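You operate a simulated robot arm through the tools that you are given. There is no shell and no other tool. Be economical: measure what you need, move in short steps, check, and stop when the job is done.

You are at the controls of a simulated two-armed robot. One attempt, no reset.

Task
Fetch the thick blue coupon from the top of bench eight and set it on the board one. Open the cupboard door fifty-six, take the wick carton from the shelf of cupboard fifty-six and put it on the board three, then shut the fifty-six. Take the yellow switch and leave it on top of the brown taped carton on the top of bench nine. Fetch the white block and set it on top of the cooler two. Open the drawer fifty-one, fetch the black fan from the top of bench nine and set it in the inside of drawer fifty-one and shut the fifty-one again. Open the upper trolley drawer, put the yellow block on the top of bench ten away in the inside of the upper trolley drawer, then shut the drawer. Open the cupboard door sixty-two, fetch the bottle two from the shelf of cupboard sixty-two and stand it on the white sheet on the top of bench nine, then shut the sixty-two. The order is free. Set down upright: wick carton, bottle two.
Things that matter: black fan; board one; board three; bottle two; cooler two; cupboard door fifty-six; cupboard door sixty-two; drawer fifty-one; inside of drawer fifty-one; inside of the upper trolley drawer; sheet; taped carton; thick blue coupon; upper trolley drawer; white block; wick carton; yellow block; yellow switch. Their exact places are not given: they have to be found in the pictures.

It is judged by the outcome, as a careful person would: the job done as asked, and still so three seconds after it is handed in. It fails if anything else is knocked over, pushed out of place, dropped, spilled or broken. Flat cloth is picked up by pressing the open fingertips on it (5 to 10 N) and closing them slowly along it; thin cloth reads only 2 to 8 mm in the jaws.

Robot
Two 7-joint arms with fingered hands on one trunk, on a base that drives. Base frame: it is fixed to the floor where the robot stands at the start and does not move with it; the origin is under the middle of the robot, x ahead of it, y to its left, z up. Lengths are in cm, angles in degrees, forces in N, time in s.
The left shoulder is at the start at [3, 13.6, 105.5], the right one opposite. With the tool pointing down near the work surface each hand reaches from about 10 to 86 cm from the robot's upright axis, wherever it stands, measured 20 degrees to its own side. Places, roughly: black fan [-125, -275, 75]; board one [50, -25, 75]; board three [-375, 200, 75]; bottle two [-175, -275, 50]; cooler two [-100, -175, 75]; cupboard door fifty-six [-80, -70, 30]; cupboard door sixty-two [-200, -260, 40]; drawer fifty-one [-100, -310, 70]; inside of drawer fifty-one [-100, -310, 60]; inside of the upper trolley drawer [690, 460, 70]; sheet [-100, -150, 75]; taped carton [-100, -125, 100]; thick blue coupon [75, 25, 75]; upper trolley drawer [690, 460, 70]; white block (6x5x4 cm) [-110, -250, 80]; wick carton [-100, -75, 50]; yellow block (3x3x3 cm) [-170, -310, 80]; yellow switch [-100, -100, 75]. Payload 5 kg a hand.
The TCP of each hand is the grasp point between the finger pads, 4.2 cm short of the fingertips. In the tool frame z runs along the fingers and y along their closing line. The gripper opens to 20.8 cm. The gripper's body begins 11.9 cm behind the TCP. The gripper is a hand of 4 fingers: y runs from the thumb to the fingers, the wrist lies at [0, 0, -33.2] in the tool frame, and closing takes about 1.5 s.
Orientation is that of the tool frame in the base frame, as a unit quaternion [x, y, z, w]. With the fingers straight down and closing along the base's y, the tool's x points along the base's -x, its y along +y and its z along -z.

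Tools
- The arms move only by the tool send_rows. It takes "left_series", "right_series" or both (then of equal length, played together; a hand with none holds still); each is a list of rows, each a list of 7 numbers: the opening, from 0 (shut) to 1 (fully open), then the shift along the tool's x, y, z in m, then the turn, a rotation vector about the tool's x, y, z in degrees. In form: [[claw, x, y, z, ax, ay, az], ...]. A call has 1 to 10 rows; each row is the pose to reach, as a shift and turn from the pose commanded when the call began, along the tool's axes at that moment. Each row takes 0.2 s and may step no farther than 5 cm and 8.6 degrees from the row before; otherwise, or with a gripper value out of range, the whole call is refused. Where a pose cannot be reached the arm comes as near as it can. A force on the tool above 40 N (or 10 N above the force at the start of the call, whichever is more), or a blocked arm, ends the call early, and 0.2 s more pass. Each finger travels about 7.2 cm/s and halts on what it meets, pressing with about 32 N; the grip force reading is that of the motor and also rises with nothing between the fingers. The clock runs only during rows and for 0.2 s after the last one: add rows that repeat a pose to give the fingers time. The reply holds the time, the measured pose of the TCP, the force on the tool along the base axes, the opening and the grip force, in the units named above and with some noise, with the torque about the TCP (base axes, N m) and any sound that the robot's microphone picked up.
- Cameras (640 x 400 px; columns grow to the right, rows downward): "scene" is now at [0.03, -5.26, 176.14]; the picture's right is [-0.87, -0.50, 0.00], its down [-0.45, 0.78, -0.42] and it looks along [0.21, -0.37, -0.91] (base axes); focal length 214 px, centre (320, 200). "left" rides on the left gripper at [-10.1, 0, -14.5] in its tool frame; the picture's right is [0.00, -1.00, 0.00], its down [0.82, 0.00, -0.57] and it looks along [0.57, 0.00, 0.82] (tool axes); focal length 261 px, centre (320, 200). "right" rides on the right gripper at [10.1, 0, -14.5] in its tool frame; the picture's right is [0.00, 1.00, 0.00], its down [-0.82, 0.00, -0.57] and it looks along [-0.57, 0.00, 0.82] (tool axes); focal length 261 px, centre (320, 200).
- get_image(camera): a new picture of that camera. It takes no simulated time.
- lift_body(by): slides the trunk up (or, below 0, down) by that many cm; the arms and the scene camera ride with it, the base frame stays. It gives what a move gives, with no picture.
- base_move(legs): drives the robot by 1 to 6 legs, each [ahead, left, turn to the left] in cm, cm and degrees, along the robot's own axes; the way and the turn of a leg run together, so that a leg with both is an arc; at most 150 cm and 180 degrees a leg. The arms and the cameras ride along, it lands a little off, and it stops where it bumps. It gives what a move gives.
- set_grasp(shape, hand): the hand has 4 fingers and takes this shape, open, in about a second: jaw (thumb against the fingers, like two jaws); tri (thumb and two fingers); tip (a fingertip pinch); poke (one finger out to press); point (the index stretched); flat (the hand flat); cup (the hand cupped); fist (a fist). The gripper value then closes the fingers along that shape, each until it touches; the sizes above hold for jaw. It gives what a move gives, with no picture.
- turn_head(pan, tilt): turns the head with the scene camera to pan (to the left, within 143 degrees either way) and tilt (down, from -29 to 69), counted from straight ahead of the robot. It gives what a move gives.
- locate(camera, pixels): for up to 12 pixels [column, row] of the newest picture of that camera ("zoom" is the newest enlarged one), the place [x, y, z] in the base frame of the surface seen there, good to about 0.2 cm. It takes no simulated time.
- inspect(camera, box): a new picture of the part [left, top, right, bottom] of that camera's present view, enlarged. It takes no simulated time.
- hand_in(): hands the job in; it is judged then, once.

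Keep the steps short. Do not move on a guess: measure, check each grasp and each placing, and mend mistakes. In all there are 364 turns and 308 pictures (those below and enlarged ones count). Leave the grippers open and the arms clear of the work at the hand-in unless told otherwise, and finish with a single line.

The tools are called after "Request:" as a command line: name --argument value ..., lists and objects as JSON in quotes. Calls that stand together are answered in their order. send_rows: Moves the arms, as the interface text tells. Its arguments: {"type":"object","properties":{"left_series":{"type":"array","items":{"type":"array","items":{"type":"number"}}},"right_series":{"type":"array","items":{"type":"array","items":{"type":"number"}}}},"required":[]} The other tools are called the same way: lift_body (by) slides the trunk up or down; set_grasp (shape, hand) gives the hand a shape; base_move (legs) drives the base; turn_head (pan, tilt) turns the head that bears the scene camera; get_image (camera) takes a picture; locate (camera, pixels) gives the place of the surface under pixels of a picture; inspect (camera, box) takes an enlarged picture of a part of a camera's view; hand_in () hands the job in.

At the start:

```text
t: 0.0
left_position: [64.3, -10.93, 111.63]
left_orientation: [0.0, 1.0, 0.0, 0.0]
left_ft_force: [0.2, -0.3, -0.2]
left_moment: [0.0, 0.01, 0.02]
left_width: 20.77
left_gripper_force: 0.2
left_shape: jaw
right_position: [39.28, -51.92, 103.6]
right_orientation: [0.0, 1.0, 0.0, 0.0]
right_ft_force: [0.1, 0.4, 0.3]
right_moment: [0.0, 0.01, -0.04]
right_width: 20.78
right_gripper_force: 0.0
right_shape: jaw
trunk travel left (down, up): [-7.5, 41.5]
robot x, y, heading: [-0.12, -0.1, 0.0]
head pan, tilt: [-60.0, 64.9]
```

scene: 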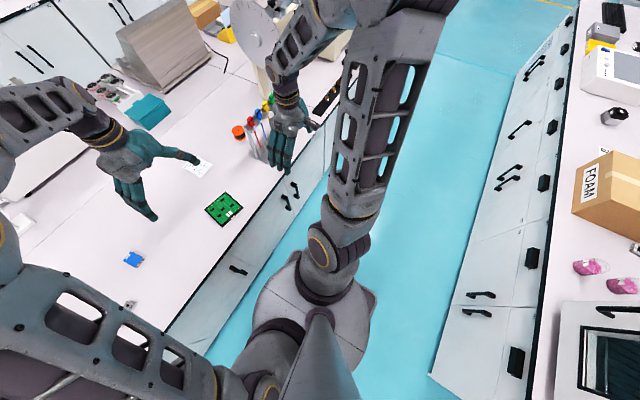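
right: 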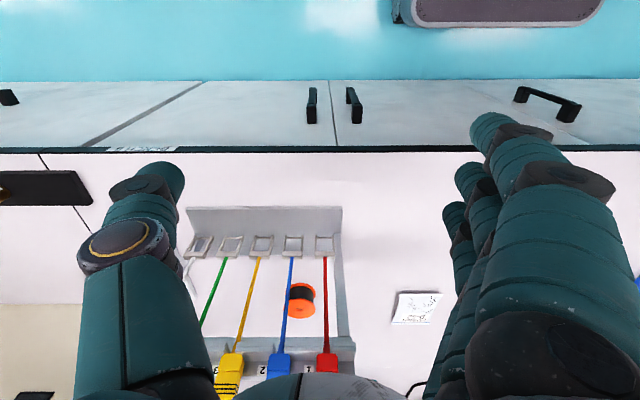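
left: 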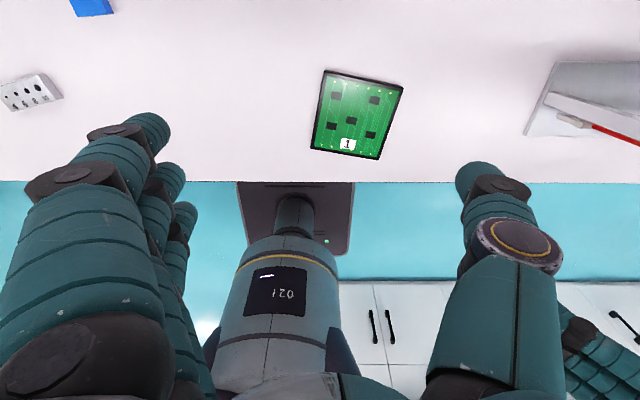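

I see a blue square at (133,259) and the green board with "1" at (224,208). I'll measure both, then look around.

Request:
locate --camera "scene" --pixels '[[133, 259], [127, 252], [143, 258], [135, 267], [224, 208], [207, 210], [225, 192], [242, 206], [222, 226], [131, 304]]'

Request:
inspect --camera "scene" --box '[80, 160, 280, 320]'

```text
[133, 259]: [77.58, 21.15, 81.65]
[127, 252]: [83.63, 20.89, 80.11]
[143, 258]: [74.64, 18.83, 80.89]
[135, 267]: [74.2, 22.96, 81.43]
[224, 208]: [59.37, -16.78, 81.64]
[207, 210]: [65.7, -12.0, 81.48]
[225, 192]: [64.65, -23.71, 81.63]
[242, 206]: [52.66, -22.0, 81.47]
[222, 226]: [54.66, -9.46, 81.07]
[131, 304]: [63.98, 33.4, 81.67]
```

```text
2.50 times, centred on (180, 240) of scene
```

zoom: 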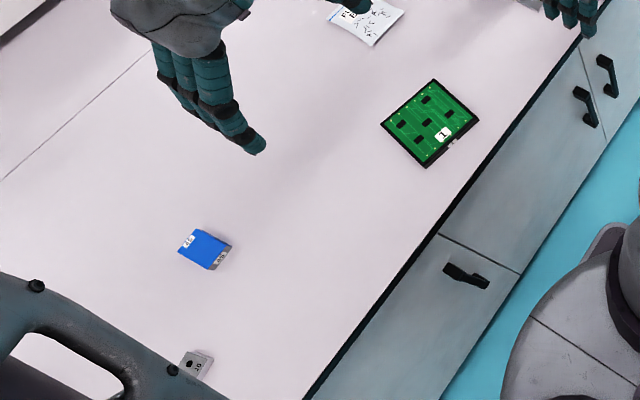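

Request:
locate --camera "zoom" --pixels '[[195, 231], [230, 246], [210, 268], [180, 252], [205, 248], [260, 260], [300, 180], [433, 82], [477, 119], [426, 166], [382, 126]]'

Request:
get_image --camera "left"

```text
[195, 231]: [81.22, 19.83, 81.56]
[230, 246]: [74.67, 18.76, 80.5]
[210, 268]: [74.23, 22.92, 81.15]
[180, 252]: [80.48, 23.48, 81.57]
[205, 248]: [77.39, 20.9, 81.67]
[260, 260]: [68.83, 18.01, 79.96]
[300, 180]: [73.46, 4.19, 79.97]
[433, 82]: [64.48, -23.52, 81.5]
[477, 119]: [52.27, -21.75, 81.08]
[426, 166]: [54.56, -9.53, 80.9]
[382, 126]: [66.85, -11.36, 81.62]
```

```text
303 pictures are left
```

left: 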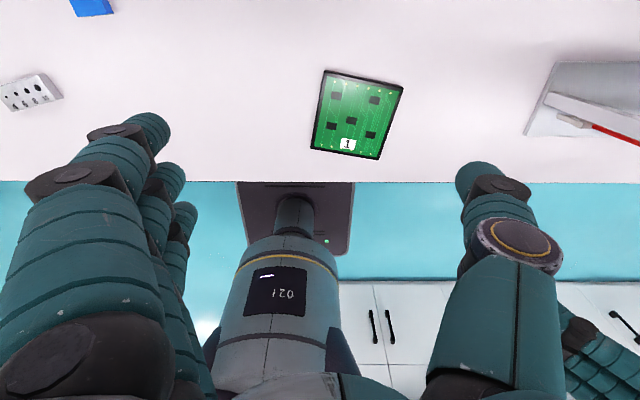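

Bench top is at z=79.95 and coupon's top at 81.6; its centre is about (77.7, 21.2), long side along x. I'll move the left hand above it at z=98, half closed.

Request:
send_rows --left_series '[[0.9, -0.017, 0.04, 0.017, 0, 0, 0], [0.8, -0.034, 0.08, 0.034, 0, 0, 0], [0.7, -0.05, 0.12, 0.051, 0, 0, 0], [0.6, -0.067, 0.16, 0.068, 0, 0, 0], [0.5, -0.084, 0.2, 0.085, 0, 0, 0], [0.5, -0.101, 0.24, 0.102, 0, 0, 0], [0.5, -0.118, 0.28, 0.119, 0, 0, 0], [0.5, -0.134, 0.321, 0.136, 0, 0, 0], [0.5, -0.134, 0.321, 0.136, 0, 0, 0]]'

Request:
get_image --camera "left"

```text
t: 2.0
left_position: [77.83, 21.04, 98.27]
left_orientation: [0.001, 1.0, 0.0, 0.002]
left_ft_force: [-0.2, -1.3, 0.4]
left_moment: [0.11, -0.04, -0.05]
left_width: 10.46
left_gripper_force: 0.0
left_shape: jaw
right_position: [39.27, -52.0, 103.66]
right_orientation: [0.001, 1.0, 0.0, 0.0]
right_ft_force: [-0.6, 0.0, -0.5]
right_moment: [0.12, -0.07, -0.03]
right_width: 20.8
right_gripper_force: 0.0
right_shape: jaw
trunk travel left (down, up): [-7.5, 41.5]
robot x, y, heading: [0.25, 0.14, 0.0]
head pan, tilt: [-60.0, 64.9]
```

```text
302 pictures are left
```

left: 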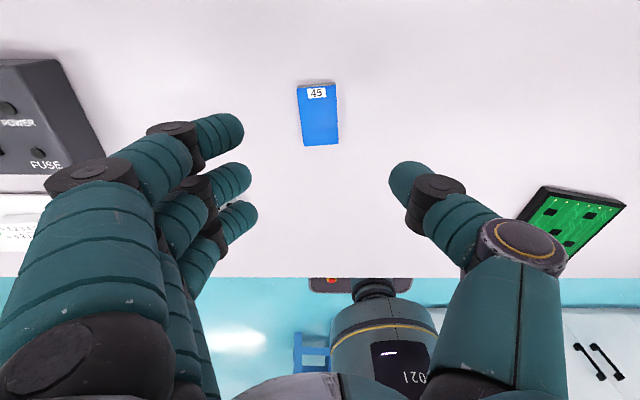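

The coupon is at (318,113) between the fingers in the picture. I'll check its place before descending.

Request:
locate --camera "left" --pixels '[[300, 87], [336, 85], [338, 143], [304, 145], [318, 113]]'

```text
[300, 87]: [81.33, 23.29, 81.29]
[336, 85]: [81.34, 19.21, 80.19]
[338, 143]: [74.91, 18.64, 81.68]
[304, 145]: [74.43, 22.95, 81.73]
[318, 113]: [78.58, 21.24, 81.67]
```

Centre is (78.1, 21.1), so the hand is well placed. I'll go down about 13.6 cm to TCP z≈84.6.

Request:
send_rows --left_series '[[0.5, 0, 0, 0.04, 0, 0, 0], [0.45, 0, 0, 0.08, 0, 0, 0], [0.45, 0, 0, 0.11, 0, 0, 0], [0.45, 0, 0, 0.13, 0, 0, 0], [0.45, 0, 0, 0.136, 0, 0, 0], [0.45, 0, 0, 0.136, 0, 0, 0]]'

Request:
get_image --camera "left"

```text
t: 3.4
left_position: [77.93, 21.15, 84.53]
left_orientation: [0.0, 1.0, -0.001, 0.0]
left_ft_force: [-0.3, -0.6, -0.2]
left_moment: [-0.02, 0.02, -0.01]
left_width: 9.48
left_gripper_force: 0.0
left_shape: jaw
right_position: [39.32, -51.89, 103.61]
right_orientation: [0.0, 1.0, -0.001, 0.0]
right_ft_force: [-0.5, 0.7, -0.1]
right_moment: [0.0, 0.0, -0.01]
right_width: 20.81
right_gripper_force: 0.0
right_shape: jaw
trunk travel left (down, up): [-7.5, 41.5]
robot x, y, heading: [-0.26, 0.02, -0.1]
head pan, tilt: [-60.0, 64.9]
```

```text
301 pictures are left
```

left: 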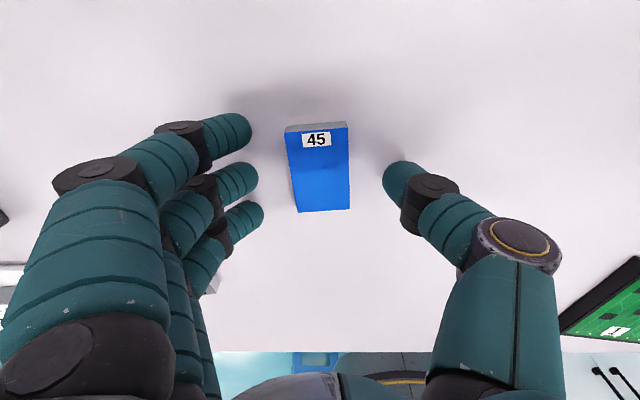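

Fingers are at the coupon's level with no contact. Now close.

Request:
send_rows --left_series '[[0.3, 0, 0, 0, 0, 0, 0], [0.15, 0, 0, 0, 0, 0, 0], [0.0, 0, 0, 0, 0, 0, 0], [0.0, 0, 0, 0, 0, 0, 0], [0.0, 0, 0, 0, 0, 0, 0], [0, 0, 0, 0, 0, 0, 0], [0, 0, 0, -0.04, 0, 0, 0], [0, 0, 0, -0.07, 0, 0, 0]]'

Request:
get_image --camera "left"

```text
t: 5.2
left_position: [77.69, 21.1, 91.52]
left_orientation: [0.0, 1.0, 0.001, -0.001]
left_ft_force: [1.0, 0.3, -0.6]
left_moment: [-0.04, -0.06, 0.0]
left_width: 3.78
left_gripper_force: 31.7
left_shape: jaw
right_position: [39.41, -51.86, 103.65]
right_orientation: [0.0, 1.0, 0.001, 0.0]
right_ft_force: [0.6, 0.4, -0.1]
right_moment: [-0.03, -0.01, 0.0]
right_width: 20.76
right_gripper_force: 0.2
right_shape: jaw
trunk travel left (down, up): [-7.5, 41.5]
robot x, y, heading: [-0.13, 0.02, -0.2]
head pan, tilt: [-60.0, 64.9]
```

```text
300 pictures are left
```

left: 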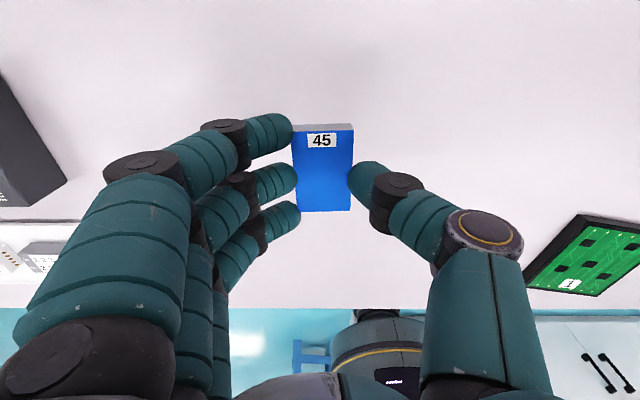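

Held (3.8 cm, 31.7 N). Moving above the board's centre (59.5, -16.6).

Request:
send_rows --left_series '[[0, 0.0202, -0.0419, 0, 0, 0, 0], [0, 0.0404, -0.0838, 0, 0, 0, 0], [0, 0.0606, -0.1257, 0, 0, 0, 0], [0, 0.0808, -0.1676, 0, 0, 0, 0], [0, 0.101, -0.2095, 0, 0, 0, 0], [0, 0.1212, -0.2514, 0, 0, 0, 0], [0, 0.1414, -0.2933, 0, 0, 0, 0], [0, 0.1616, -0.3352, 0, 0, 0, 0], [0, 0.182, -0.377, 0, 0, 0, 0], [0, 0.182, -0.377, 0, 0, 0, 0]]'

Request:
get_image --camera "left"

```text
t: 7.4
left_position: [59.79, -16.3, 91.55]
left_orientation: [-0.001, 1.0, 0.0, 0.0]
left_ft_force: [1.4, 1.5, -1.7]
left_moment: [-0.05, 0.03, -0.01]
left_width: 3.76
left_gripper_force: 32.1
left_shape: jaw
right_position: [39.3, -51.79, 103.64]
right_orientation: [0.0, 1.0, 0.0, 0.0]
right_ft_force: [0.5, 0.8, 0.2]
right_moment: [-0.07, 0.04, -0.01]
right_width: 20.78
right_gripper_force: 0.0
right_shape: jaw
trunk travel left (down, up): [-7.5, 41.5]
robot x, y, heading: [0.21, -0.25, 0.0]
head pan, tilt: [-60.0, 64.9]
```

```text
299 pictures are left
```

left: 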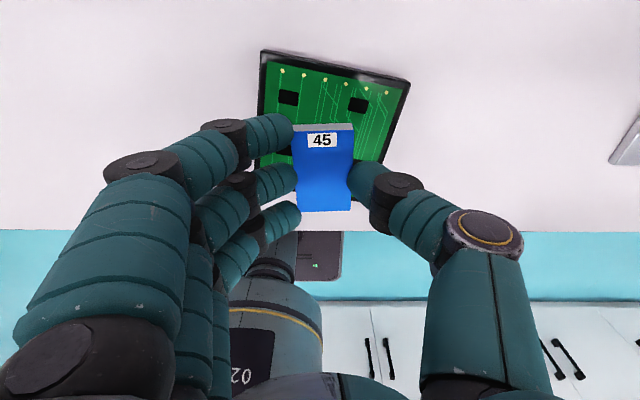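

Over the board. Descend ~5 cm, open a little and rise.

Request:
send_rows --left_series '[[0, 0, 0, 0.03, 0, 0, 0], [0, 0, 0, 0.048, 0, 0, 0], [0, 0, 0, 0.0525, 0, 0, 0], [0, 0, 0, 0.0525, 0, 0, 0], [0.2, 0, 0, 0.0525, 0, 0, 0], [0.35, 0, 0, 0.0525, 0, 0, 0], [0.35, 0, 0, 0.0525, 0, 0, 0], [0.35, 0, 0, 0.03, 0, 0, 0], [0.35, 0, 0, -0.02, 0, 0, 0], [0.35, 0, 0, -0.07, 0, 0, 0]]'

Request:
get_image --camera "left"

```text
t: 9.6
left_position: [59.4, -16.56, 98.68]
left_orientation: [-0.001, 1.0, 0.0, 0.001]
left_ft_force: [-1.0, 0.4, -0.9]
left_moment: [-0.05, -0.11, 0.0]
left_width: 7.21
left_gripper_force: 0.0
left_shape: jaw
right_position: [39.45, -51.88, 103.67]
right_orientation: [0.0, 1.0, 0.0, 0.0]
right_ft_force: [-0.4, 0.9, -0.3]
right_moment: [0.02, -0.07, 0.0]
right_width: 20.77
right_gripper_force: 0.1
right_shape: jaw
trunk travel left (down, up): [-7.5, 41.5]
robot x, y, heading: [0.02, -0.09, 0.0]
head pan, tilt: [-60.0, 64.9]
```

```text
298 pictures are left
```

left: 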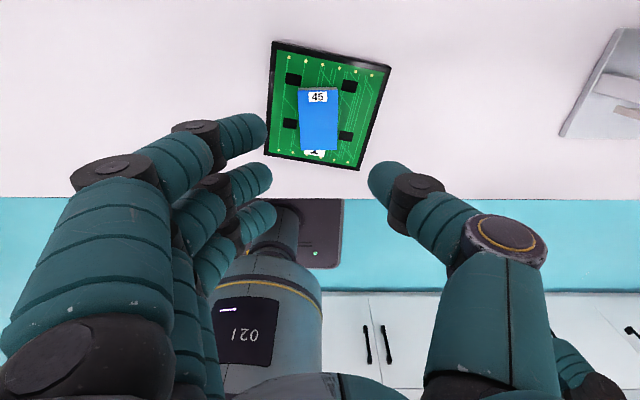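

Coupon lies on board one. Now I tuck both arms for driving.

Request:
send_rows --left_series '[[0.35, 0.024, 0.035, -0.016, 0, 0, 0], [0.35, 0.048, 0.07, -0.032, 0, 0, 0], [0.35, 0.072, 0.105, -0.048, 0, 0, 0], [0.35, 0.096, 0.14, -0.064, 0, 0, 0], [0.35, 0.12, 0.175, -0.08, 0, 0, 0], [0.35, 0.144, 0.21, -0.096, 0, 0, 0], [0.35, 0.168, 0.245, -0.112, 0, 0, 0], [0.35, 0.192, 0.28, -0.128, 0, 0, 0], [0.35, 0.216, 0.315, -0.144, 0, 0, 0], [0.35, 0.24, 0.35, -0.16, 0, 0, 0]]' --right_series '[[1, 0.007, 0.02, -0.011, 0, 0, 0], [0.9, 0.014, 0.04, -0.022, 0, 0, 0], [0.8, 0.021, 0.06, -0.033, 0, 0, 0], [0.7, 0.028, 0.08, -0.044, 0, 0, 0], [0.6, 0.035, 0.1, -0.055, 0, 0, 0], [0.5, 0.042, 0.12, -0.066, 0, 0, 0], [0.4, 0.049, 0.14, -0.077, 0, 0, 0], [0.35, 0.056, 0.16, -0.088, 0, 0, 0], [0.35, 0.063, 0.18, -0.099, 0, 0, 0], [0.35, 0.07, 0.2, -0.11, 0, 0, 0]]'

Request:
turn_head --pan -135 --tilt 25

Request:
get_image --camera "scene"

```text
t: 11.8
left_position: [35.37, 18.62, 114.45]
left_orientation: [0.001, 1.0, 0.0, 0.001]
left_ft_force: [-0.6, 0.9, -0.2]
left_moment: [-0.11, -0.16, 0.01]
left_width: 7.23
left_gripper_force: 0.1
left_shape: jaw
right_position: [32.14, -31.68, 114.86]
right_orientation: [0.0, 1.0, -0.002, 0.0]
right_ft_force: [-1.0, 0.3, 1.4]
right_moment: [-0.08, -0.15, 0.0]
right_width: 7.34
right_gripper_force: 0.2
right_shape: jaw
trunk travel left (down, up): [-7.5, 41.5]
robot x, y, heading: [0.14, -0.03, -0.1]
head pan, tilt: [-60.0, 64.9]
```

```text
t: 13.3
left_position: [35.63, 18.3, 114.3]
left_orientation: [0.0, 1.0, -0.001, 0.0]
left_ft_force: [1.1, -0.4, -0.1]
left_moment: [0.01, 0.01, 0.03]
left_width: 7.25
left_gripper_force: 0.0
left_shape: jaw
right_position: [32.52, -32.06, 114.64]
right_orientation: [0.0, 1.0, 0.0, 0.0]
right_ft_force: [-0.2, -0.1, 0.4]
right_moment: [0.04, 0.03, 0.01]
right_width: 7.33
right_gripper_force: 0.0
right_shape: jaw
trunk travel left (down, up): [-7.5, 41.5]
robot x, y, heading: [-0.37, -0.16, -0.2]
head pan, tilt: [-135.0, 25.0]
```

```text
297 pictures are left
```

scene: 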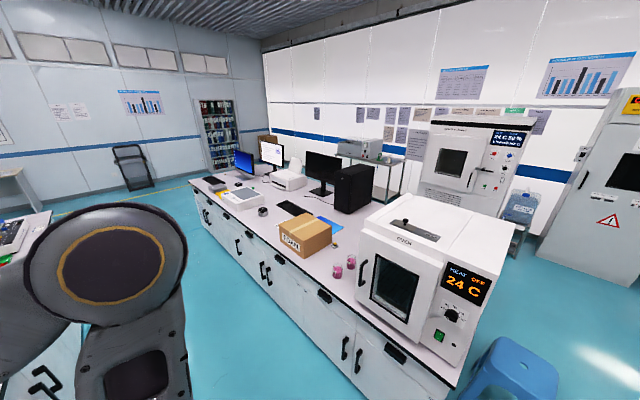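

Bench nine is seen here. I'll enlarge its parts.

Request:
inspect --camera "scene" --box '[190, 140, 390, 265]'

Request:
inspect --camera "scene" --box '[180, 180, 480, 400]'

Request:
locate --camera "scene" --pixels '[[305, 227], [337, 270], [351, 262], [329, 223], [264, 211], [292, 208], [217, 185], [239, 198], [344, 345], [263, 270], [237, 245], [208, 215]]'

```text
3.20 times, centred on (290, 202) of scene
```

zoom: 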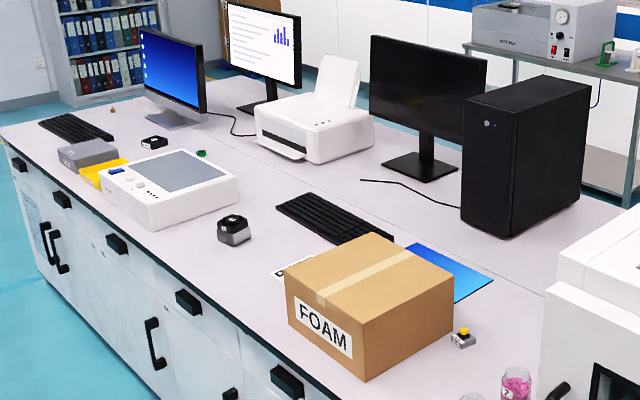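

```text
1.82 times, centred on (330, 290) of scene
```

zoom: 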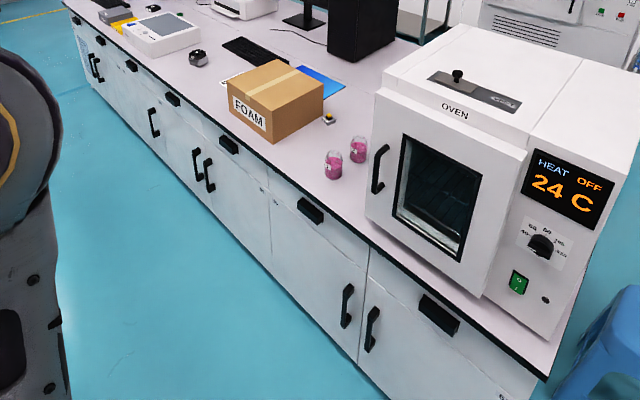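

```text
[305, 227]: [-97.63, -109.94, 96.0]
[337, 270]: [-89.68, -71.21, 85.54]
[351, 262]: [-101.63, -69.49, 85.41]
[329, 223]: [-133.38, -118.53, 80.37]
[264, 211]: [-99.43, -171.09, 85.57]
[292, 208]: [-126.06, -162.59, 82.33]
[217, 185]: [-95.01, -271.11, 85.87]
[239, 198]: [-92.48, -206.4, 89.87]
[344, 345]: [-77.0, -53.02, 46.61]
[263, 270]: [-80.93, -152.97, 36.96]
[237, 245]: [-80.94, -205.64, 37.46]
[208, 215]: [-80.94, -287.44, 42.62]
```

The switch is near (-103,-92) and the FOAM carton (z top 96) is beside it. I'll drive into the aisle's middle, turn to face bench nine and slide to y≈-95.

Request:
base_move --legs '[[-18, 0, 0], [0, 0, 180], [0, 95, 0]]'

Request:
turn_head --pan 0 --tilt 45

Request:
get_image --camera "scene"

```text
t: 26.7
left_position: [-52.49, -114.47, 114.42]
left_orientation: [1.0, 0.006, 0.001, 0.0]
left_ft_force: [-0.1, -0.4, -0.3]
left_moment: [0.05, -0.02, 0.0]
left_width: 7.23
left_gripper_force: 0.2
left_shape: jaw
right_position: [-49.9, -64.06, 114.77]
right_orientation: [1.0, 0.005, 0.0, 0.0]
right_ft_force: [0.8, -1.4, 0.2]
right_moment: [0.07, -0.03, -0.02]
right_width: 7.34
right_gripper_force: 0.1
right_shape: jaw
trunk travel left (down, up): [-7.5, 41.5]
robot x, y, heading: [-17.16, -95.5, -179.0]
head pan, tilt: [-135.0, 25.0]
```

```text
t: 28.9
left_position: [-52.58, -114.4, 114.31]
left_orientation: [1.0, 0.005, 0.0, 0.001]
left_ft_force: [0.8, -0.5, 0.6]
left_moment: [0.01, -0.03, 0.0]
left_width: 7.26
left_gripper_force: 0.0
left_shape: jaw
right_position: [-50.03, -63.92, 114.72]
right_orientation: [1.0, 0.005, 0.0, 0.0]
right_ft_force: [-0.5, 0.2, -0.3]
right_moment: [-0.01, -0.01, 0.01]
right_width: 7.33
right_gripper_force: 0.1
right_shape: jaw
trunk travel left (down, up): [-7.5, 41.5]
robot x, y, heading: [-17.49, -95.65, -179.3]
head pan, tilt: [0.0, 45.0]
```

```text
294 pictures are left
```

scene: 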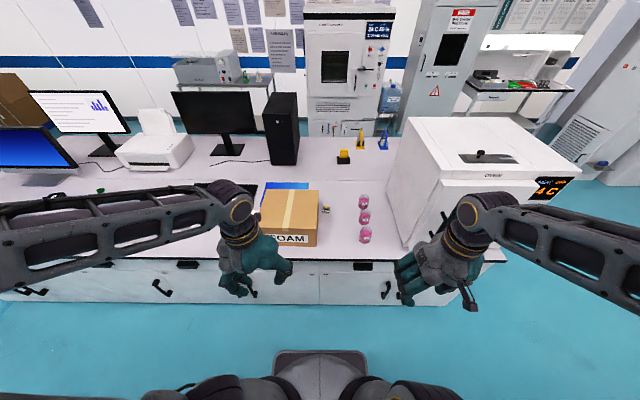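

Request:
inspect --camera "scene" --box '[250, 140, 410, 250]'

```text
3.64 times, centred on (330, 195) of scene
```

zoom: 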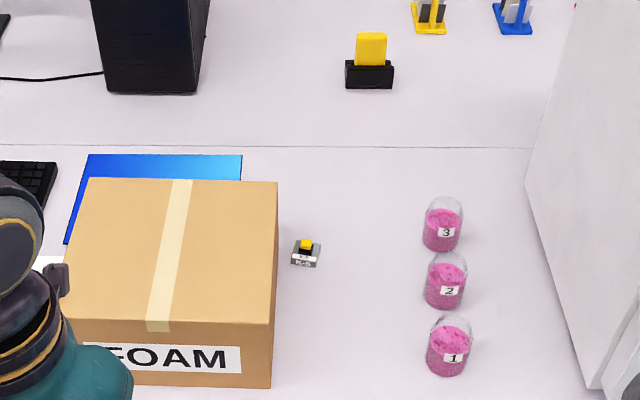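

Request:
locate --camera "zoom" --pixels '[[306, 245], [305, 262], [291, 262], [318, 264], [320, 242], [294, 240], [160, 240], [180, 180], [275, 182], [270, 322], [68, 318], [445, 272]]'

Request:
inspect --camera "scene" --box '[306, 190, 346, 215]'

```text
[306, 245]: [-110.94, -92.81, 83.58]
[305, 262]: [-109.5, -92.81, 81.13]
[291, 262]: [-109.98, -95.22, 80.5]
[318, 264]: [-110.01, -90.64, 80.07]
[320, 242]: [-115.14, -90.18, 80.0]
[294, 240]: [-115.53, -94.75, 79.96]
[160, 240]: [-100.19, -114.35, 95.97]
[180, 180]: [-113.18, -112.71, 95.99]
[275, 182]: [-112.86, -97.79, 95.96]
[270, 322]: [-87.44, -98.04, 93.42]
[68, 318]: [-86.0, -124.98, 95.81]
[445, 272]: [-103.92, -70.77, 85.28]
```

```text
16.00 times, centred on (326, 202) of scene
```

zoom: 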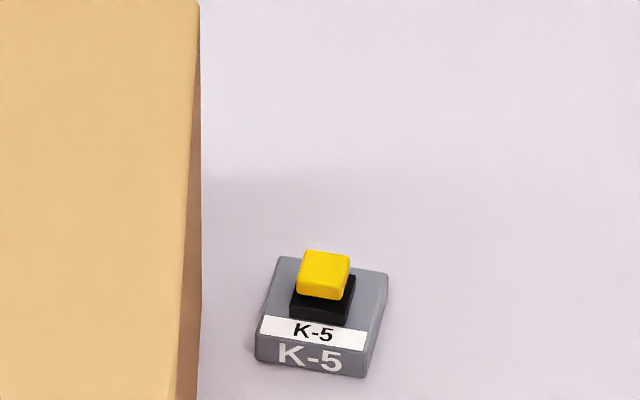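

The K-5 push-button at about (-112, -92.8) is the yellow switch. The carton is 3 cm beside it, so I'll grip front-to-back. I rotate the right hand -85° and shift it left, then measure the oven's side.

Request:
send_rows --right_series '[[0.35, 0, 0.02, 0, 0, 0, -8.5], [0.35, 0, 0.04, 0, 0, 0, -17], [0.35, 0, 0.06, 0, 0, 0, -25.5], [0.35, 0, 0.08, 0, 0, 0, -34], [0.35, 0, 0.1, 0, 0, 0, -42.5], [0.35, 0, 0.12, 0, 0, 0, -51], [0.35, 0, 0.14, 0, 0, 0, -59.5], [0.35, 0, 0.16, 0, 0, 0, -68], [0.35, 0, 0.18, 0, 0, 0, -76.5], [0.35, 0, 0.2, 0, 0, 0, -85]]'

Request:
locate --camera "scene" --pixels '[[404, 140], [400, 240], [405, 120], [440, 185], [364, 232], [100, 280]]'

```text
t: 31.1
left_position: [-52.54, -114.46, 114.34]
left_orientation: [1.0, 0.005, 0.0, 0.0]
left_ft_force: [-0.5, -0.5, -1.6]
left_moment: [0.04, -0.04, 0.02]
left_width: 7.28
left_gripper_force: 0.0
left_shape: jaw
right_position: [-49.73, -84.01, 114.65]
right_orientation: [0.734, 0.68, 0.0, 0.0]
right_ft_force: [0.2, -0.2, 0.6]
right_moment: [0.05, -0.06, 0.01]
right_width: 7.34
right_gripper_force: 0.1
right_shape: jaw
trunk travel left (down, up): [-7.5, 41.5]
robot x, y, heading: [-16.84, -95.64, -179.3]
head pan, tilt: [0.0, 45.0]
```

```text
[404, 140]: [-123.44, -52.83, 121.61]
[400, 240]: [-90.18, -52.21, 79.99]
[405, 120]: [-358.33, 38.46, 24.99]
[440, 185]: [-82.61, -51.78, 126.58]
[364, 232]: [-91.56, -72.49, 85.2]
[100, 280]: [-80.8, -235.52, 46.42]
```

Request:
get_image --camera "scene"

Request:
locate --camera "scene" --pixels '[[480, 205], [520, 210], [560, 230], [600, 260], [630, 280], [150, 210], [60, 220]]'

```text
291 pictures are left
```

scene: 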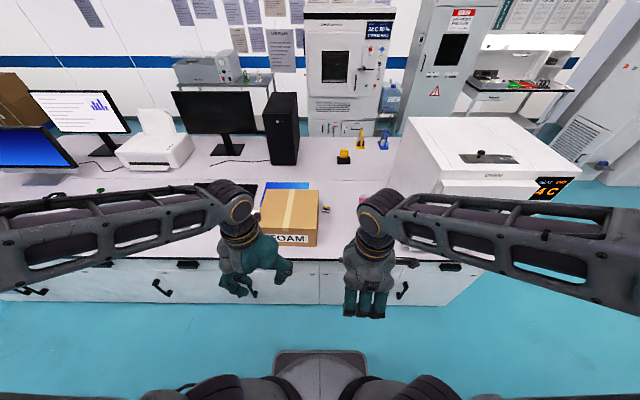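

```text
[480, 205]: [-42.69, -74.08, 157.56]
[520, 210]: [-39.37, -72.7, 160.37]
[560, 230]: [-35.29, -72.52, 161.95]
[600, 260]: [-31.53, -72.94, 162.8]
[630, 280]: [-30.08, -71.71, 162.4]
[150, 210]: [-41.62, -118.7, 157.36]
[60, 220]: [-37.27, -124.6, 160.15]
```

Arms are at z≈160, above the oven (126). Drive 22 cm ahead.

Request:
base_move --legs '[[22, 0, 0]]'

Request:
get_image --camera "scene"

```text
t: 32.8
left_position: [-74.47, -114.7, 114.38]
left_orientation: [1.0, 0.006, 0.001, 0.0]
left_ft_force: [-1.0, -0.3, -1.2]
left_moment: [0.0, -0.13, 0.01]
left_width: 7.26
left_gripper_force: 0.0
left_shape: jaw
right_position: [-71.67, -84.29, 114.55]
right_orientation: [0.733, 0.68, 0.0, 0.0]
right_ft_force: [-2.0, 0.4, -0.7]
right_moment: [0.0, -0.17, 0.02]
right_width: 7.33
right_gripper_force: 0.0
right_shape: jaw
trunk travel left (down, up): [-7.5, 41.5]
robot x, y, heading: [-39.38, -95.96, -179.4]
head pan, tilt: [0.0, 45.0]
```

```text
290 pictures are left
```

scene: 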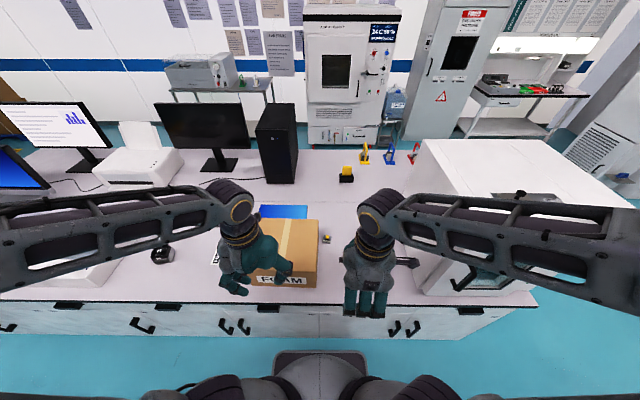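

Move the right hand above the switch (-112, -91.3), to z≈100.

Request:
send_rows --right_series '[[0.35, -0.01, -0.0397, 0.014, 0, 0, -0.5], [0.35, -0.02, -0.0794, 0.028, 0, 0, -1], [0.35, -0.03, -0.119, 0.042, 0, 0, -1.5], [0.35, -0.04, -0.159, 0.056, 0, 0, -2], [0.35, -0.05, -0.1985, 0.07, 0, 0, -2.5], [0.35, -0.06, -0.238, 0.084, 0, 0, -3], [0.35, -0.07, -0.278, 0.098, 0, 0, -3.5], [0.35, -0.08, -0.3176, 0.112, 0, 0, -4], [0.35, -0.09, -0.3573, 0.126, 0, 0, -4.3], [0.35, -0.1, -0.397, 0.14, 0, 0, -4.3]]'

Request:
get_image --camera "right"

Request:
get_image --camera "scene"

```text
t: 35.0
left_position: [-74.48, -114.79, 114.24]
left_orientation: [1.0, 0.006, 0.001, 0.0]
left_ft_force: [-0.7, -0.8, -0.4]
left_moment: [0.04, -0.15, -0.02]
left_width: 7.28
left_gripper_force: 0.0
left_shape: jaw
right_position: [-112.19, -91.42, 100.66]
right_orientation: [0.707, 0.707, 0.001, 0.001]
right_ft_force: [-1.0, -1.4, 0.5]
right_moment: [0.06, -0.17, 0.02]
right_width: 7.34
right_gripper_force: 0.0
right_shape: jaw
trunk travel left (down, up): [-7.5, 41.5]
robot x, y, heading: [-39.0, -95.93, -179.5]
head pan, tilt: [0.0, 45.0]
```

```text
289 pictures are left
```

right: 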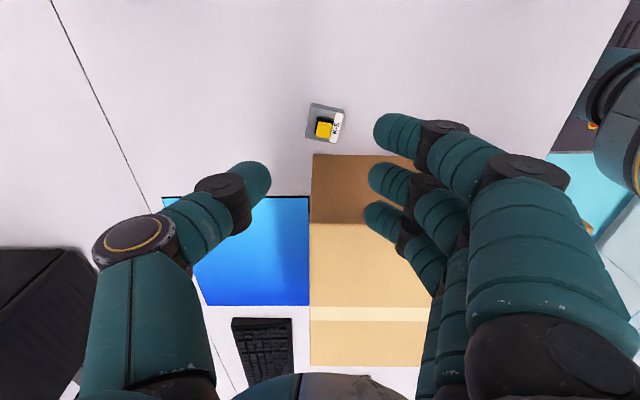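

```text
288 pictures are left
```

scene: 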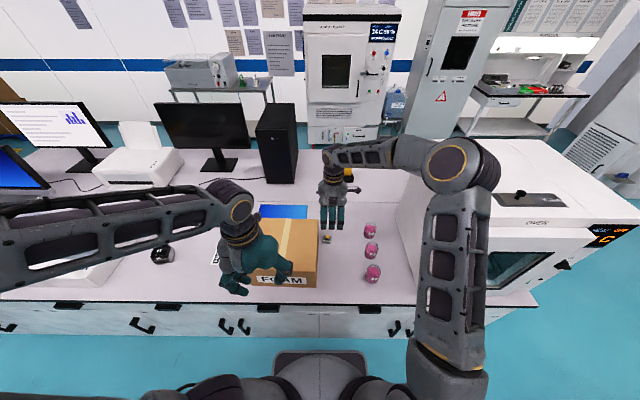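

Request:
locate --camera "right" --pixels '[[325, 128], [312, 103], [348, 110], [340, 143], [308, 137], [262, 185], [390, 180], [385, 215], [400, 130], [330, 156]]'

Request:
locate --camera "scene" --pixels '[[470, 160], [440, 240], [495, 180]]'

```text
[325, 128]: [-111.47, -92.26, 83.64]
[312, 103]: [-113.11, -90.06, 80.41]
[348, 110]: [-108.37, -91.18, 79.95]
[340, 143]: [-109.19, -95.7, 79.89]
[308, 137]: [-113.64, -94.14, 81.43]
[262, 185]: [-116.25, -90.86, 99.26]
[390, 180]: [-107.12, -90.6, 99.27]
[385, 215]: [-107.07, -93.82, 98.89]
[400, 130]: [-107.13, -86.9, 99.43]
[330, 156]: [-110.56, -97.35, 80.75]
```

```text
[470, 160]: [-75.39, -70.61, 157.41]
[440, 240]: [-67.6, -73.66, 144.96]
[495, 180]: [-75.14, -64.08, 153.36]
```

The switch centre is (-111.4,-92.7), fingers clear of the carton by ~2 cm. Descend 16 cm, shifting 0.7 cm in x.

Request:
send_rows --right_series '[[0.35, 0, 0.003, 0.04, 0, 0, 0], [0.35, 0, 0.007, 0.08, 0, 0, 0], [0.35, 0, 0.007, 0.115, 0, 0, 0], [0.35, 0, 0.007, 0.14, 0, 0, 0], [0.35, 0, 0.007, 0.155, 0, 0, 0], [0.35, 0, 0.007, 0.161, 0, 0, 0], [0.35, 0, 0.007, 0.161, 0, 0, 0]]'

Request:
get_image --camera "right"

```text
t: 36.6
left_position: [-74.44, -114.76, 114.38]
left_orientation: [1.0, 0.006, 0.0, 0.0]
left_ft_force: [-0.2, -0.4, -0.6]
left_moment: [-0.01, -0.01, -0.01]
left_width: 7.23
left_gripper_force: 0.1
left_shape: jaw
right_position: [-111.15, -91.29, 84.43]
right_orientation: [0.707, 0.708, 0.0, 0.0]
right_ft_force: [0.1, -0.7, -1.2]
right_moment: [-0.01, -0.02, 0.01]
right_width: 7.31
right_gripper_force: 0.0
right_shape: jaw
trunk travel left (down, up): [-7.5, 41.5]
robot x, y, heading: [-39.25, -95.89, -179.1]
head pan, tilt: [0.0, 45.0]
```

```text
287 pictures are left
```

right: 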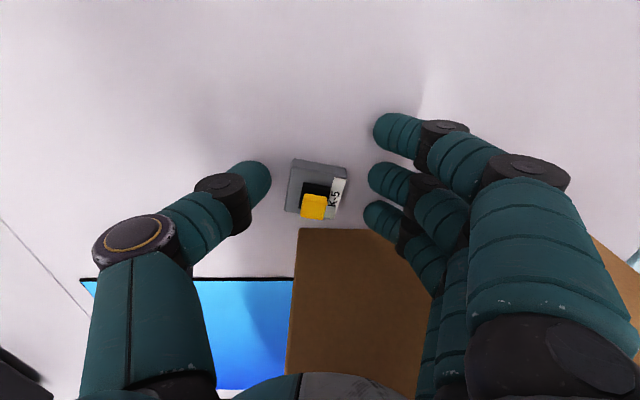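

Aligned around the switch. Close and lift to clear the carton.

Request:
send_rows --right_series '[[0.2, 0, 0, 0, 0, 0, 0], [0.1, 0, 0, 0, 0, 0, 0], [0, 0, 0, 0, 0, 0, 0], [0, 0, 0, 0, 0, 0, 0], [0, 0, 0, 0, 0, 0, 0], [0, 0, 0, -0.04, 0, 0, 0], [0, 0, 0, -0.08, 0, 0, 0], [0, 0, 0, -0.12, 0, 0, 0], [0, 0, 0, -0.16, 0, 0, 0], [0, 0, 0, -0.2, 0, 0, 0]]'

Request:
get_image --camera "right"

```text
t: 38.8
left_position: [-74.24, -114.86, 114.42]
left_orientation: [1.0, 0.005, 0.0, 0.0]
left_ft_force: [0.6, 0.2, -0.2]
left_moment: [0.0, 0.07, 0.0]
left_width: 7.25
left_gripper_force: 0.0
left_shape: jaw
right_position: [-111.1, -91.32, 104.46]
right_orientation: [0.707, 0.708, 0.001, 0.0]
right_ft_force: [-0.6, 0.0, -1.0]
right_moment: [0.04, 0.08, 0.0]
right_width: 2.65
right_gripper_force: 32.2
right_shape: jaw
trunk travel left (down, up): [-7.5, 41.5]
robot x, y, heading: [-38.82, -95.71, -179.8]
head pan, tilt: [0.0, 45.0]
```

```text
286 pictures are left
```

right: 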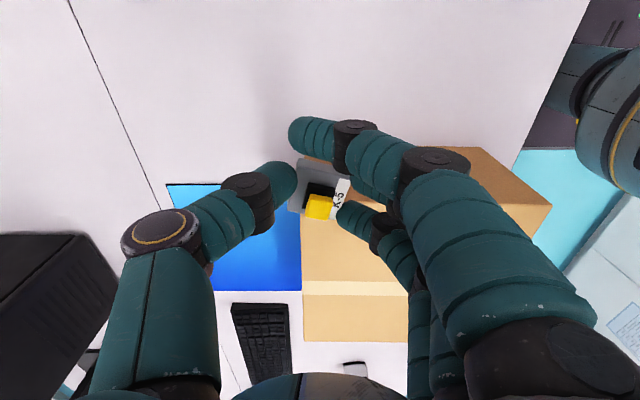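

Switch is held, if a bit askew. Moving over the carton top centre (-101, -111).

Request:
send_rows --right_series '[[0, -0.04, 0.02, 0, 0, 0, 0], [0, -0.08, 0.04, 0, 0, 0, 0], [0, -0.12, 0.06, 0, 0, 0, 0], [0, -0.16, 0.08, 0, 0, 0, 0], [0, -0.197, 0.1, 0, 0, 0, 0], [0, -0.197, 0.1, 0, 0, 0, 0]]'

Request:
inspect --camera "scene" --box '[240, 150, 400, 290]'

Request:
get_image --camera "right"

```text
t: 40.2
left_position: [-74.33, -114.65, 114.46]
left_orientation: [1.0, 0.005, 0.001, -0.001]
left_ft_force: [-0.4, 0.4, 0.6]
left_moment: [-0.1, 0.0, -0.03]
left_width: 7.24
left_gripper_force: 0.1
left_shape: jaw
right_position: [-101.29, -110.82, 104.54]
right_orientation: [0.707, 0.707, 0.0, 0.0]
right_ft_force: [-0.8, 0.5, -1.8]
right_moment: [-0.1, -0.06, -0.02]
right_width: 2.64
right_gripper_force: 32.2
right_shape: jaw
trunk travel left (down, up): [-7.5, 41.5]
robot x, y, heading: [-39.02, -95.61, -179.3]
head pan, tilt: [0.0, 45.0]
```

```text
2.86 times, centred on (320, 220) of scene
```

zoom: 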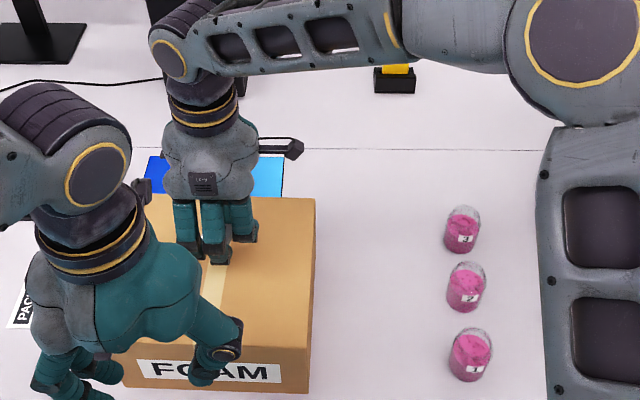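

```text
284 pictures are left
```

right: 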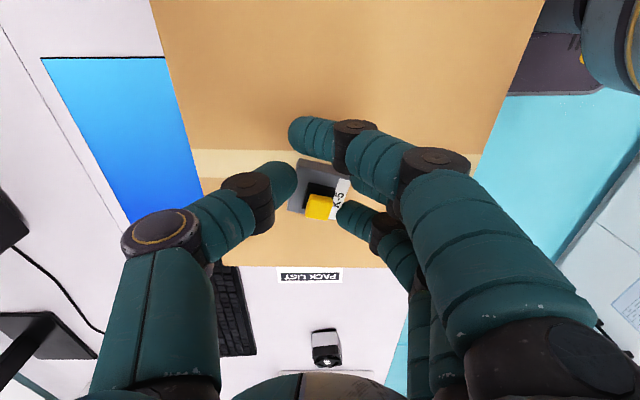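

Lower ~4 cm onto the carton and release.

Request:
send_rows --right_series '[[0, 0, 0, 0.02, 0, 0, 0], [0, 0, 0, 0.033, 0, 0, 0], [0, 0, 0, 0.038, 0, 0, 0], [0, 0, 0, 0.038, 0, 0, 0], [0.15, 0, 0, 0.038, 0, 0, 0], [0.35, 0, 0, 0.038, 0, 0, 0], [0.35, 0, 0, 0.038, 0, 0, 0], [0.35, 0, 0, 0.02, 0, 0, 0], [0.35, 0, 0, -0.02, 0, 0, 0], [0.35, 0, 0, -0.06, 0, 0, 0]]'

Request:
get_image --camera "right"

```text
t: 42.4
left_position: [-74.37, -114.78, 114.42]
left_orientation: [1.0, 0.007, 0.0, 0.0]
left_ft_force: [0.3, 0.6, 0.6]
left_moment: [-0.02, 0.11, -0.03]
left_width: 7.25
left_gripper_force: 0.1
left_shape: jaw
right_position: [-101.1, -110.88, 110.69]
right_orientation: [0.707, 0.707, 0.001, 0.0]
right_ft_force: [0.3, -0.5, -0.9]
right_moment: [0.02, 0.08, -0.01]
right_width: 7.24
right_gripper_force: 0.2
right_shape: jaw
trunk travel left (down, up): [-7.5, 41.5]
robot x, y, heading: [-38.95, -95.92, -179.0]
head pan, tilt: [0.0, 45.0]
```

```text
283 pictures are left
```

right: 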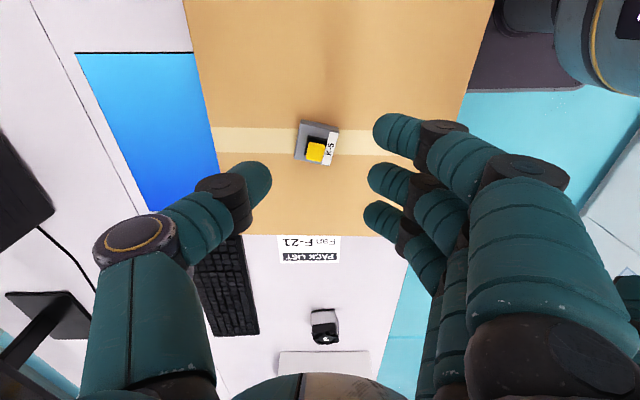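

Switch stands on the carton. Retract the right hand.

Request:
send_rows --right_series '[[0.35, 0.031, 0.026, -0.004, 0, 0, 0], [0.35, 0.062, 0.052, -0.008, 0, 0, 0], [0.35, 0.093, 0.078, -0.012, 0, 0, 0], [0.35, 0.124, 0.104, -0.016, 0, 0, 0], [0.35, 0.155, 0.13, -0.02, 0, 0, 0], [0.35, 0.186, 0.156, -0.024, 0, 0, 0], [0.35, 0.217, 0.182, -0.028, 0, 0, 0], [0.35, 0.248, 0.208, -0.032, 0, 0, 0], [0.35, 0.279, 0.234, -0.036, 0, 0, 0], [0.35, 0.31, 0.26, -0.04, 0, 0, 0]]'

Request:
base_move --legs '[[-14, 0, 0], [0, 115, 0]]'

Request:
get_image --camera "scene"

```text
t: 44.6
left_position: [-74.2, -114.71, 114.35]
left_orientation: [1.0, 0.006, -0.001, -0.001]
left_ft_force: [1.2, 1.1, 0.7]
left_moment: [-0.04, 0.12, 0.01]
left_width: 7.26
left_gripper_force: 0.1
left_shape: jaw
right_position: [-74.95, -79.91, 114.64]
right_orientation: [0.706, 0.708, 0.0, 0.0]
right_ft_force: [0.3, 0.2, 0.7]
right_moment: [-0.11, 0.11, -0.01]
right_width: 7.24
right_gripper_force: 0.0
right_shape: jaw
trunk travel left (down, up): [-7.5, 41.5]
robot x, y, heading: [-38.79, -96.09, -179.2]
head pan, tilt: [0.0, 45.0]
```

```text
t: 51.4
left_position: [-57.7, -230.94, 114.42]
left_orientation: [1.0, 0.01, 0.0, 0.0]
left_ft_force: [-0.3, -0.6, 0.1]
left_moment: [0.06, -0.01, -0.03]
left_width: 7.24
left_gripper_force: 0.1
left_shape: jaw
right_position: [-58.95, -196.03, 114.56]
right_orientation: [0.704, 0.711, 0.0, 0.0]
right_ft_force: [0.8, -1.0, 0.1]
right_moment: [0.06, -0.02, -0.01]
right_width: 7.26
right_gripper_force: 0.0
right_shape: jaw
trunk travel left (down, up): [-7.5, 41.5]
robot x, y, heading: [-22.75, -211.14, -179.0]
head pan, tilt: [0.0, 45.0]
```

```text
282 pictures are left
```

scene: 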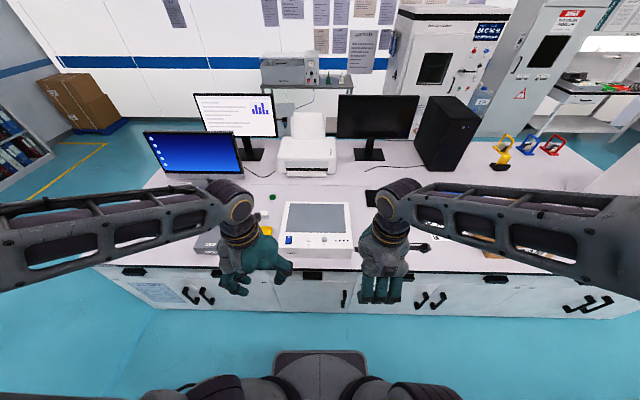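

Request:
inspect --camera "scene" --box '[170, 160, 450, 300]'

Request:
get_image --camera "left"

```text
2.29 times, centred on (310, 230) of scene
```

zoom: 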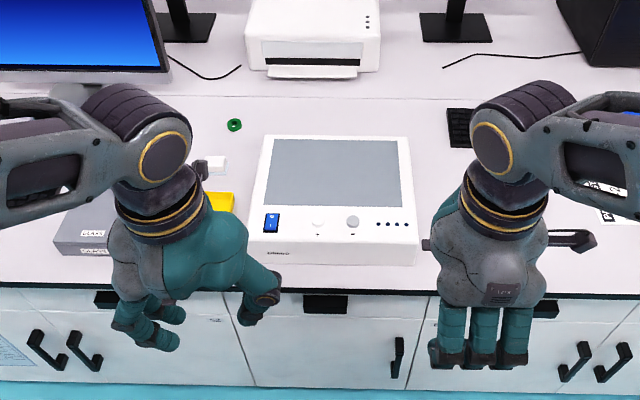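

```text
280 pictures are left
```

left: 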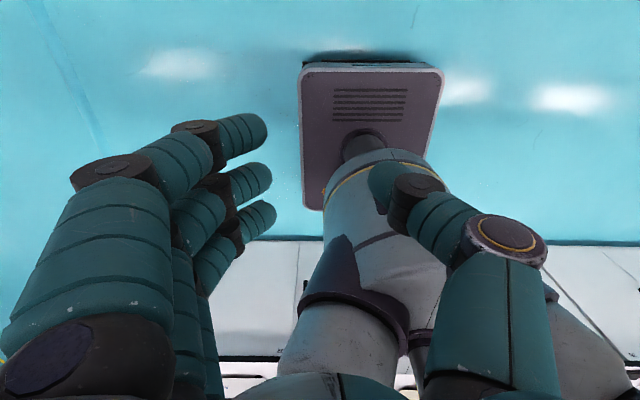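

The white block shows at zoom (215,165) behind the left hand. I move the left hand aside to see.

Request:
send_rows --left_series '[[0.35, 0, 0.045, 0, 0, 0, 0], [0.35, 0, 0.09, 0, 0, 0, 0], [0.35, 0, 0.135, 0, 0, 0, 0], [0.35, 0, 0.18, 0, 0, 0, 0], [0.35, 0, 0.225, 0, 0, 0, 0], [0.35, 0, 0.26, 0, 0, 0, 0]]'

Request:
inspect --camera "scene" --box '[110, 140, 390, 300]'

```text
t: 52.8
left_position: [-57.24, -256.84, 114.13]
left_orientation: [1.0, 0.009, 0.002, 0.0]
left_ft_force: [0.3, -0.1, 0.4]
left_moment: [0.05, -0.02, 0.05]
left_width: 7.27
left_gripper_force: 0.0
left_shape: jaw
right_position: [-58.96, -196.0, 114.6]
right_orientation: [0.704, 0.71, 0.0, 0.0]
right_ft_force: [0.5, -0.6, 0.4]
right_moment: [0.07, 0.01, 0.0]
right_width: 7.26
right_gripper_force: 0.0
right_shape: jaw
trunk travel left (down, up): [-7.5, 41.5]
robot x, y, heading: [-22.45, -211.66, -178.8]
head pan, tilt: [0.0, 45.0]
```

```text
2.29 times, centred on (250, 220) of scene
```

zoom: 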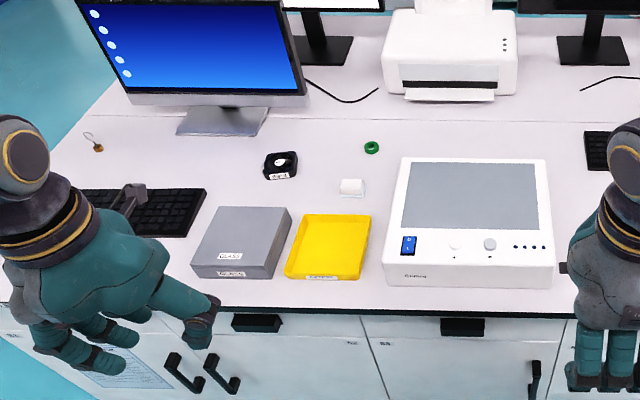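

Request:
locate --camera "zoom" --pixels '[[352, 183], [341, 195], [364, 196], [365, 181], [342, 181], [265, 160], [297, 160], [270, 178], [296, 172], [97, 147], [330, 245], [372, 147]]'

Request:
inspect --camera "scene" --box '[210, 195, 290, 245]'

Request:
inspect --camera "scene" --box '[130, 180, 210, 230]'

```text
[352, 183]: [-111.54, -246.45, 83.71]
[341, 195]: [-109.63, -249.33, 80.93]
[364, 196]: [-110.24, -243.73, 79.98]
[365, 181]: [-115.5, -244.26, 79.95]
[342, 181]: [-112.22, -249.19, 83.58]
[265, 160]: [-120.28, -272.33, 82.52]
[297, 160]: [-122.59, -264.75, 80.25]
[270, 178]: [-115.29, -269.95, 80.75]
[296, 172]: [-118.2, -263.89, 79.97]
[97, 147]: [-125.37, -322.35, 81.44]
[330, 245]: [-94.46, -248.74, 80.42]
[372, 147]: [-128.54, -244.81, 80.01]
```

```text
8.00 times, centred on (250, 220) of scene
```

zoom: 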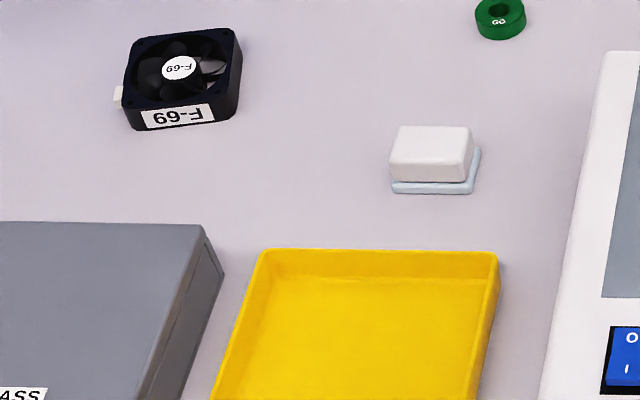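

```text
8.00 times, centred on (170, 205) of scene
```

zoom: 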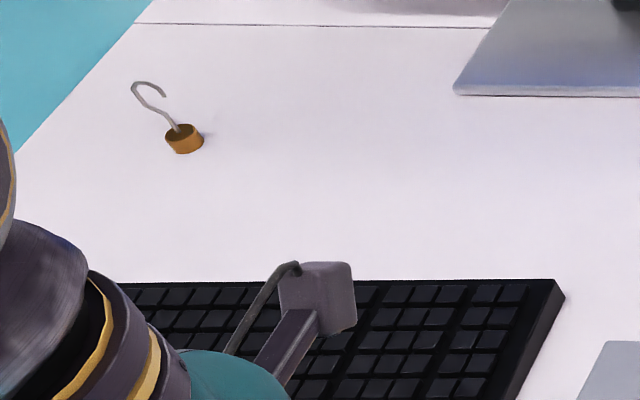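

The white block (on a pale base) is at about (-112,-246.5); fan at (-119,-268). Drive 18 cm closer.

Request:
base_move --legs '[[18, 0, -1]]'

Request:
inspect --camera "scene" --box '[200, 190, 300, 260]'

Request:
get_image --camera "scene"

```text
t: 54.3
left_position: [-76.3, -256.6, 114.23]
left_orientation: [1.0, 0.002, 0.002, 0.001]
left_ft_force: [-0.9, -0.2, 0.2]
left_moment: [-0.03, -0.18, -0.01]
left_width: 7.28
left_gripper_force: 0.2
left_shape: jaw
right_position: [-77.12, -195.77, 114.55]
right_orientation: [0.71, 0.704, 0.0, 0.001]
right_ft_force: [-0.6, 0.2, -1.0]
right_moment: [0.01, -0.15, -0.03]
right_width: 7.26
right_gripper_force: 0.1
right_shape: jaw
trunk travel left (down, up): [-7.5, 41.5]
robot x, y, heading: [-40.93, -211.59, -179.8]
head pan, tilt: [0.0, 45.0]
```

```text
5.71 times, centred on (250, 225) of scene
```

zoom: 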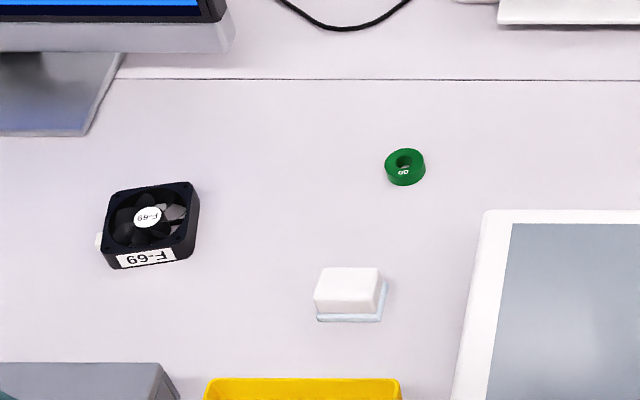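

```text
275 pictures are left
```

scene: 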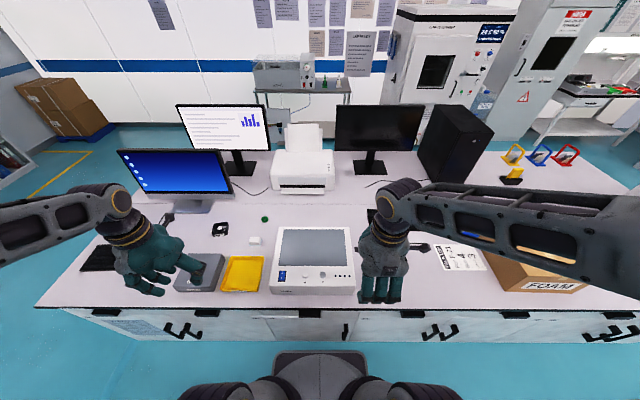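

Request:
locate --camera "zoom" --pixels '[[322, 270], [378, 270], [381, 307], [317, 308], [349, 288], [349, 319], [385, 290], [405, 180], [105, 245], [195, 190], [150, 255], [148, 215]]'

```text
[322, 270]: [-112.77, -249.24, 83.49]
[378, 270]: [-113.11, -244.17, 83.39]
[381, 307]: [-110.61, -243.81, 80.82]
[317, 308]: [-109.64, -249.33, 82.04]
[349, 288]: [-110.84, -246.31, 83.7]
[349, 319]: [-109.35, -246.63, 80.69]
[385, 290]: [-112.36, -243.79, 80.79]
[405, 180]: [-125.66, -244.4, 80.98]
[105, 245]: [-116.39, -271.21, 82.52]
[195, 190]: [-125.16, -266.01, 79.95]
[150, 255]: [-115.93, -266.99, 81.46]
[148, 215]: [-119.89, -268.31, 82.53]
```

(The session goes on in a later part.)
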